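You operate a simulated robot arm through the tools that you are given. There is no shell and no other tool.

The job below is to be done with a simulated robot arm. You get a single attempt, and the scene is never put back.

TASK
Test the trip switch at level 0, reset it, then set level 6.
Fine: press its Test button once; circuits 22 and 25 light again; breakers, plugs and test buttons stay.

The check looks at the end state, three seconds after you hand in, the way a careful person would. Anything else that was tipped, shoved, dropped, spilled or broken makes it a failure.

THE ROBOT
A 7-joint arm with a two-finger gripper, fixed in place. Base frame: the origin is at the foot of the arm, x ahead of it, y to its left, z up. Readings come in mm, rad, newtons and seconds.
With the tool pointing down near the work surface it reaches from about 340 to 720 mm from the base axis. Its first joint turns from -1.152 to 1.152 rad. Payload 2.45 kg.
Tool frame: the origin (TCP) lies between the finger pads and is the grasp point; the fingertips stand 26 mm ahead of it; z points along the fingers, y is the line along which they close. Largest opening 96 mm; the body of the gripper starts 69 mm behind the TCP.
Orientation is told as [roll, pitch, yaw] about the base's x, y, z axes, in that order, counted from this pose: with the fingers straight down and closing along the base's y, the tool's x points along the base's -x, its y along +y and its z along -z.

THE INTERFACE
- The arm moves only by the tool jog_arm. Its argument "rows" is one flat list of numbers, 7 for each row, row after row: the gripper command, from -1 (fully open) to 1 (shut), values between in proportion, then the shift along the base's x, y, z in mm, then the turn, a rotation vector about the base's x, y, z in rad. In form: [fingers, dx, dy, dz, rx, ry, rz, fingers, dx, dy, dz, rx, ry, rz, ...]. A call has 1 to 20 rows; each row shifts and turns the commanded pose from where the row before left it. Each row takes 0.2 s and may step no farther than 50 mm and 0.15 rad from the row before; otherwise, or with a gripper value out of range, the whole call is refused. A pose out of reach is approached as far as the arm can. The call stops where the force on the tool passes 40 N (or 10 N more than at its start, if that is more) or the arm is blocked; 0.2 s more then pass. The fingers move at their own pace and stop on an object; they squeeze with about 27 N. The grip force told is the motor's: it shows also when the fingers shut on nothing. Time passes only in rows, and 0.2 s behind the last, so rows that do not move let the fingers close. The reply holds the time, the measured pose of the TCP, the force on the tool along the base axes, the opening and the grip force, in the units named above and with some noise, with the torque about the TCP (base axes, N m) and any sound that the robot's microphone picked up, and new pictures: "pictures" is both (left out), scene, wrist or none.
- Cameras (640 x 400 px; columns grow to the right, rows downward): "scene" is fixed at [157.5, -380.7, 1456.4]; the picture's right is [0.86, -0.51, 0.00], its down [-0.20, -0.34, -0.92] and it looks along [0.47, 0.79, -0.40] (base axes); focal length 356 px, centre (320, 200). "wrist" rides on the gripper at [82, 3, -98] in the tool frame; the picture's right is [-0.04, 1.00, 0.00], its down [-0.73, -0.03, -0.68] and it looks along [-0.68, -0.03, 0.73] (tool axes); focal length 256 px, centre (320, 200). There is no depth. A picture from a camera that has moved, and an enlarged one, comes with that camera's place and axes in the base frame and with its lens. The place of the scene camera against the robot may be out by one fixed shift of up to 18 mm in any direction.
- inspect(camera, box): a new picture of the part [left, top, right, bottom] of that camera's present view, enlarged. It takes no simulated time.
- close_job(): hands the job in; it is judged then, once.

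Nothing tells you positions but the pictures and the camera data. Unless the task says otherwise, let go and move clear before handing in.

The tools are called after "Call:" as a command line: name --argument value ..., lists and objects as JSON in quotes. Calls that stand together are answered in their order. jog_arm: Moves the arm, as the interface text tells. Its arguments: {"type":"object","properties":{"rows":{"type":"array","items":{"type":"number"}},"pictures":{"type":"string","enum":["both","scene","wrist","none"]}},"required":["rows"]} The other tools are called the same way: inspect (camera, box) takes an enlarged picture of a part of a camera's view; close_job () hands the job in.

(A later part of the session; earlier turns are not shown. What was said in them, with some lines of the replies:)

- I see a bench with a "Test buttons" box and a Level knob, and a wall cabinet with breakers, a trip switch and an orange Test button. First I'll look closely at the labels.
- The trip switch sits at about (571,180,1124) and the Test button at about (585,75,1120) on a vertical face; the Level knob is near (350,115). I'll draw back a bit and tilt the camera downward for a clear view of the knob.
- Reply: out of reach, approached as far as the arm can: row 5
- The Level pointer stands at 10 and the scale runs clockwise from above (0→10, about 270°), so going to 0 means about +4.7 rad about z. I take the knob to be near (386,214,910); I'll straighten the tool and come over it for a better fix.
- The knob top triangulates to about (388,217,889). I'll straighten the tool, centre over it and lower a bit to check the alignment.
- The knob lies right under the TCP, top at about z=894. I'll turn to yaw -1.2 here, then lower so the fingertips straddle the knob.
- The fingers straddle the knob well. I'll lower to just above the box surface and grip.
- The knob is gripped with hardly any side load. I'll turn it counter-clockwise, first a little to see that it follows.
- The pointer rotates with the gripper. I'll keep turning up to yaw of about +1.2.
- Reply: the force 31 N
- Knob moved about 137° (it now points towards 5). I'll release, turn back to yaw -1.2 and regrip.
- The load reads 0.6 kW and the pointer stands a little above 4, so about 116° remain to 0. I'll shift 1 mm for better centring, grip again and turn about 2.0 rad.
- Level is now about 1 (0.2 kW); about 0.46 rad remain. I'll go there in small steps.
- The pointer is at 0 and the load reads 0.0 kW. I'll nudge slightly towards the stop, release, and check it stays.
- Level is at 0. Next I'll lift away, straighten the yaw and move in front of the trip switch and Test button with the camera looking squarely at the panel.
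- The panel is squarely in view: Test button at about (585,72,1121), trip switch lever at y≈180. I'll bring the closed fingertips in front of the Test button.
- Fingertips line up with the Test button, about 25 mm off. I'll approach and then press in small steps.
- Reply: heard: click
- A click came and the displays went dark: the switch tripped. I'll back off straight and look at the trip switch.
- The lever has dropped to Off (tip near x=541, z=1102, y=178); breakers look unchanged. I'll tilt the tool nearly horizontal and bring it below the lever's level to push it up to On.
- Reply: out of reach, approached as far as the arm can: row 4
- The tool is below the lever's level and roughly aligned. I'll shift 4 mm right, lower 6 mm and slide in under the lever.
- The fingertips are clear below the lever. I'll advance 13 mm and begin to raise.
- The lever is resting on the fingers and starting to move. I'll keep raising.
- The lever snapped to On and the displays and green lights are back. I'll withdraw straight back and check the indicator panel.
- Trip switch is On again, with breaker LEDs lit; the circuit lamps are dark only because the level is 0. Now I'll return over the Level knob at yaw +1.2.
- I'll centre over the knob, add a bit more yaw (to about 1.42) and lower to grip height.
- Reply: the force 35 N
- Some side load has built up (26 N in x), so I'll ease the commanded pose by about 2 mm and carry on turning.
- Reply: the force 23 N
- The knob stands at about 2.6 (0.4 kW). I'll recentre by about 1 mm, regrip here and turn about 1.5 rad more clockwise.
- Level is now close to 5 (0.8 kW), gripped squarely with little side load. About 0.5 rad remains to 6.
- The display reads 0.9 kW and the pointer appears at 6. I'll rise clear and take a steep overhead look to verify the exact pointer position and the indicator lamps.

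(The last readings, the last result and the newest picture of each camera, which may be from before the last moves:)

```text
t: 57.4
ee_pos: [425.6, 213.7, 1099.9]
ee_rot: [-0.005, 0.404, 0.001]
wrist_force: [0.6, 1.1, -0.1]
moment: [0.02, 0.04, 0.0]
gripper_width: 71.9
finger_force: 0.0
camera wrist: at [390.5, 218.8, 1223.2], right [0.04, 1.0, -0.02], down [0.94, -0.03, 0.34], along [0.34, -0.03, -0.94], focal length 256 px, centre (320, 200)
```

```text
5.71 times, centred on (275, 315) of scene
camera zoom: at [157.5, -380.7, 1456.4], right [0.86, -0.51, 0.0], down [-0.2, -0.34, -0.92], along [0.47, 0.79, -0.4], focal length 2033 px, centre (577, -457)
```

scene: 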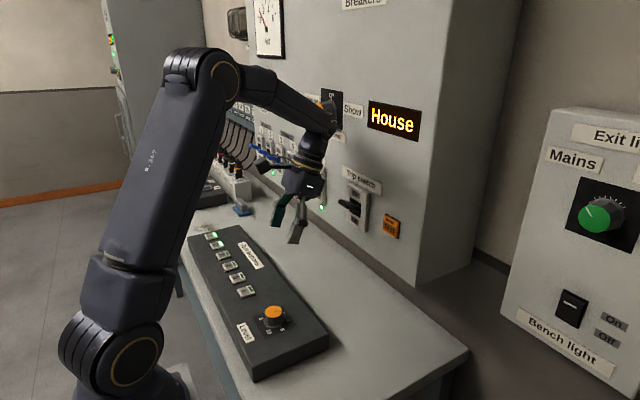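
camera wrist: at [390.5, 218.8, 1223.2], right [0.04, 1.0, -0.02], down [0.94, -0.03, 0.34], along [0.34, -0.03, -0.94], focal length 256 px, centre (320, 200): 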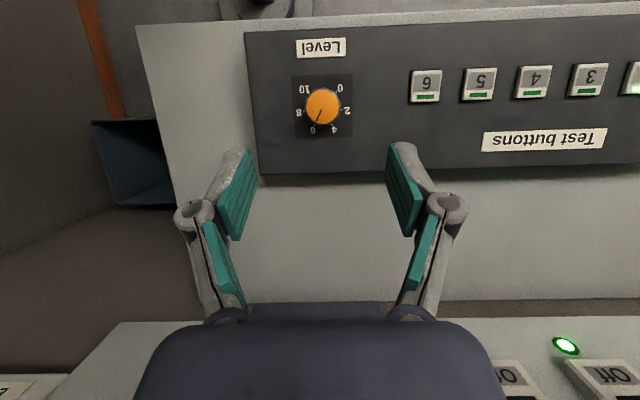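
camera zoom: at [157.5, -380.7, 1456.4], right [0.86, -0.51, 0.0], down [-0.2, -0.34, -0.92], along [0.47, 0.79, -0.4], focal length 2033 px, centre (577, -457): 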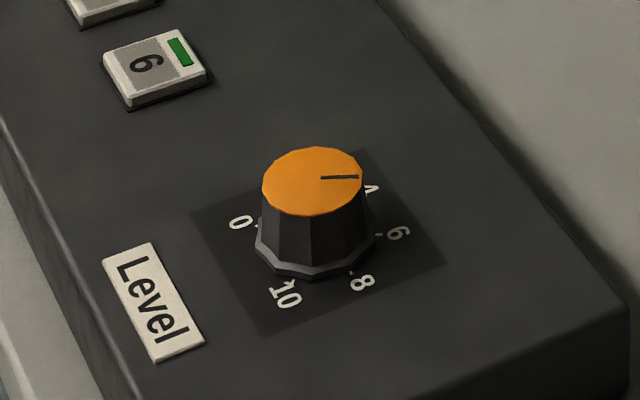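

Overhead view shows the pointer exactly on the 6 tick. I'll tilt back, draw away from the cabinet and move so that the indicator lamps can be seen.

Call:
jog_arm --rows '[-0.5, -15, 0, 0, 0, -0.1, 0, -0.5, -15, 0, 0, 0, -0.1, 0, -0.5, -10, -10, 10, 0, -0.1, 0, -0.5, 0, -15, 40, 0, -0.1, 0, -0.5, 0, -15, 40, 0, 0, 0, -0.5, 0, -15, 40, 0, 0, 0, -0.5, 10, 0, 40, 0, 0, 0, -0.5, 10, 0, 27, 0, 0, 0, -0.5, 0, 0, 0, 0, 0, 0]'

Call:
inspect --camera "scene" --box '[140, 60, 280, 230]'

Call:
inspect --camera "scene" --box '[240, 80, 440, 250]'

Call:
inspect --camera "scene" --box '[205, 70, 255, 105]'

Call:
inspect --camera "scene" --box '[180, 210, 340, 390]'

```text
t: 59.4
ee_pos: [405.3, 156.1, 1298.4]
ee_rot: [-0.004, 0.001, 0.0]
wrist_force: [0.1, 0.1, -0.6]
moment: [0.01, -0.03, -0.05]
gripper_width: 72.0
finger_force: 0.1
camera wrist: at [324.9, 161.1, 1397.0], right [0.04, 1.0, 0.0], down [0.73, -0.03, 0.68], along [0.68, -0.03, -0.74], focal length 256 px, centre (320, 200)
```

scene: 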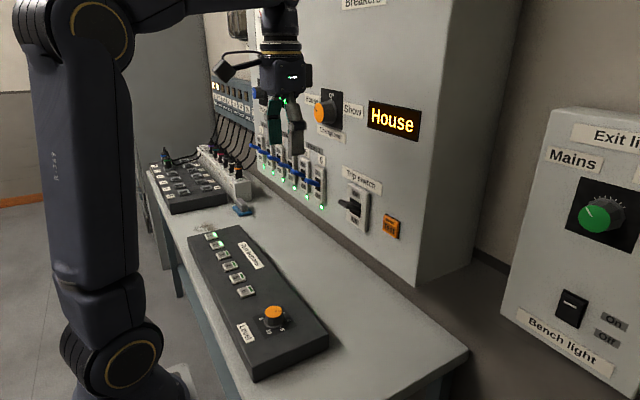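
wrist: 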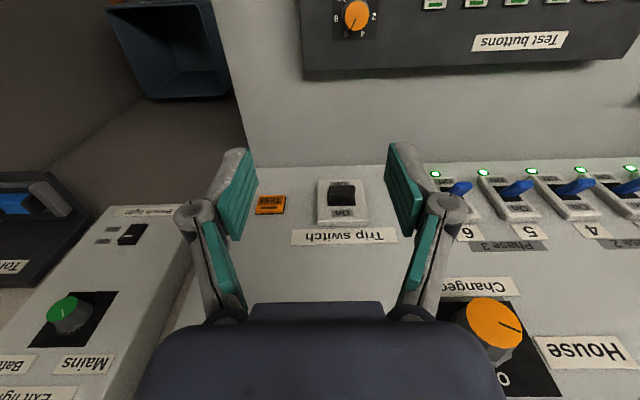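

```text
2.35 times, centred on (210, 145) of scene
camera zoom: at [157.5, -380.7, 1456.4], right [0.86, -0.51, 0.0], down [-0.2, -0.34, -0.92], along [0.47, 0.79, -0.4], focal length 837 px, centre (579, 329)
```

zoom: 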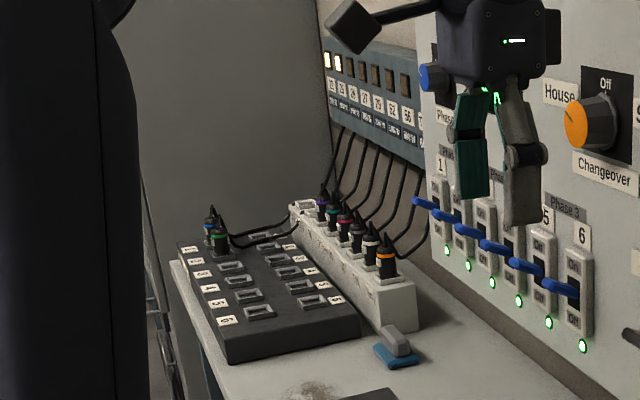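

```text
2.35 times, centred on (340, 165) of scene
camera zoom: at [157.5, -380.7, 1456.4], right [0.86, -0.51, 0.0], down [-0.2, -0.34, -0.92], along [0.47, 0.79, -0.4], focal length 837 px, centre (273, 282)
```

zoom: 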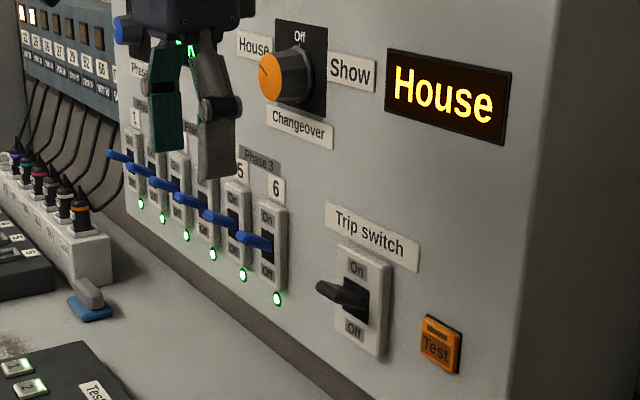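

```text
11.43 times, centred on (230, 88) of scene
camera zoom: at [157.5, -380.7, 1456.4], right [0.86, -0.51, 0.0], down [-0.2, -0.34, -0.92], along [0.47, 0.79, -0.4], focal length 4066 px, centre (1349, 1486)
```

zoom: 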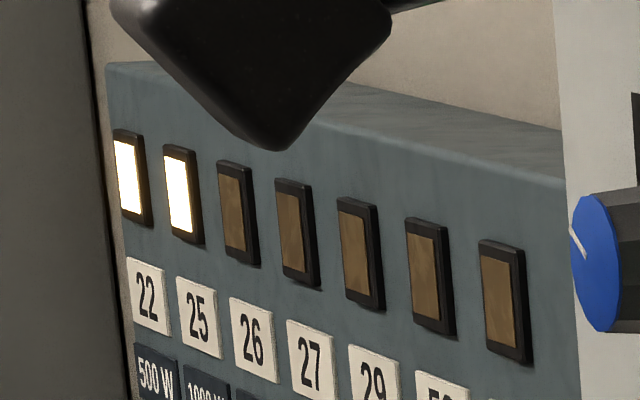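

```text
2.22 times, centred on (260, 300) of scene
camera zoom: at [157.5, -380.7, 1456.4], right [0.86, -0.51, 0.0], down [-0.2, -0.34, -0.92], along [0.47, 0.79, -0.4], focal length 791 px, centre (453, -22)
```

zoom: 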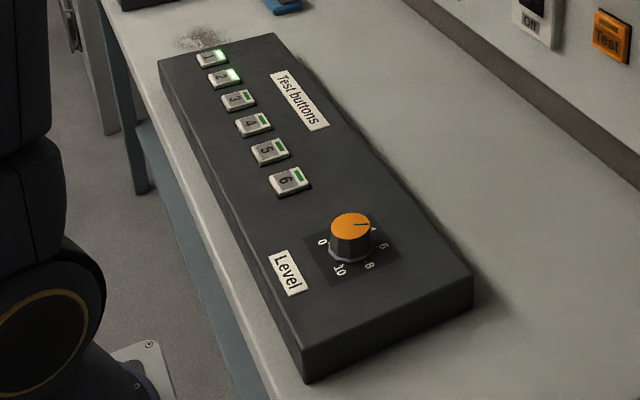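

Circuits 22 and 25 are lit, the trip switch is On, the Level pointer stands at 6, and breakers, plugs and test buttons look as they did at the start. The arm is clear, so I'm handing in.

Call:
close_job

```text
The job is handed in.
```

The job is done and handed in; I haven't been told the result of the check.

- **Test at level 0:** I turned the Level knob from 10 down to 0 (display at 0.0 kW). I then pressed the orange Test button once; there was a click and the displays went dark.
- **Reset:** I pushed the trip switch lever back up to On, and the displays and breaker lights came back.
- **Level 6:** I turned the knob up, and the overhead view showed the pointer on the 6 mark, with the display at 0.9 kW.
- **Final look:** Circuits 22 and 25 were lit. The breakers, plugs and test buttons looked the same as at the start, and I saw nothing tipped or moved.

The arm was clear of everything when I handed in.
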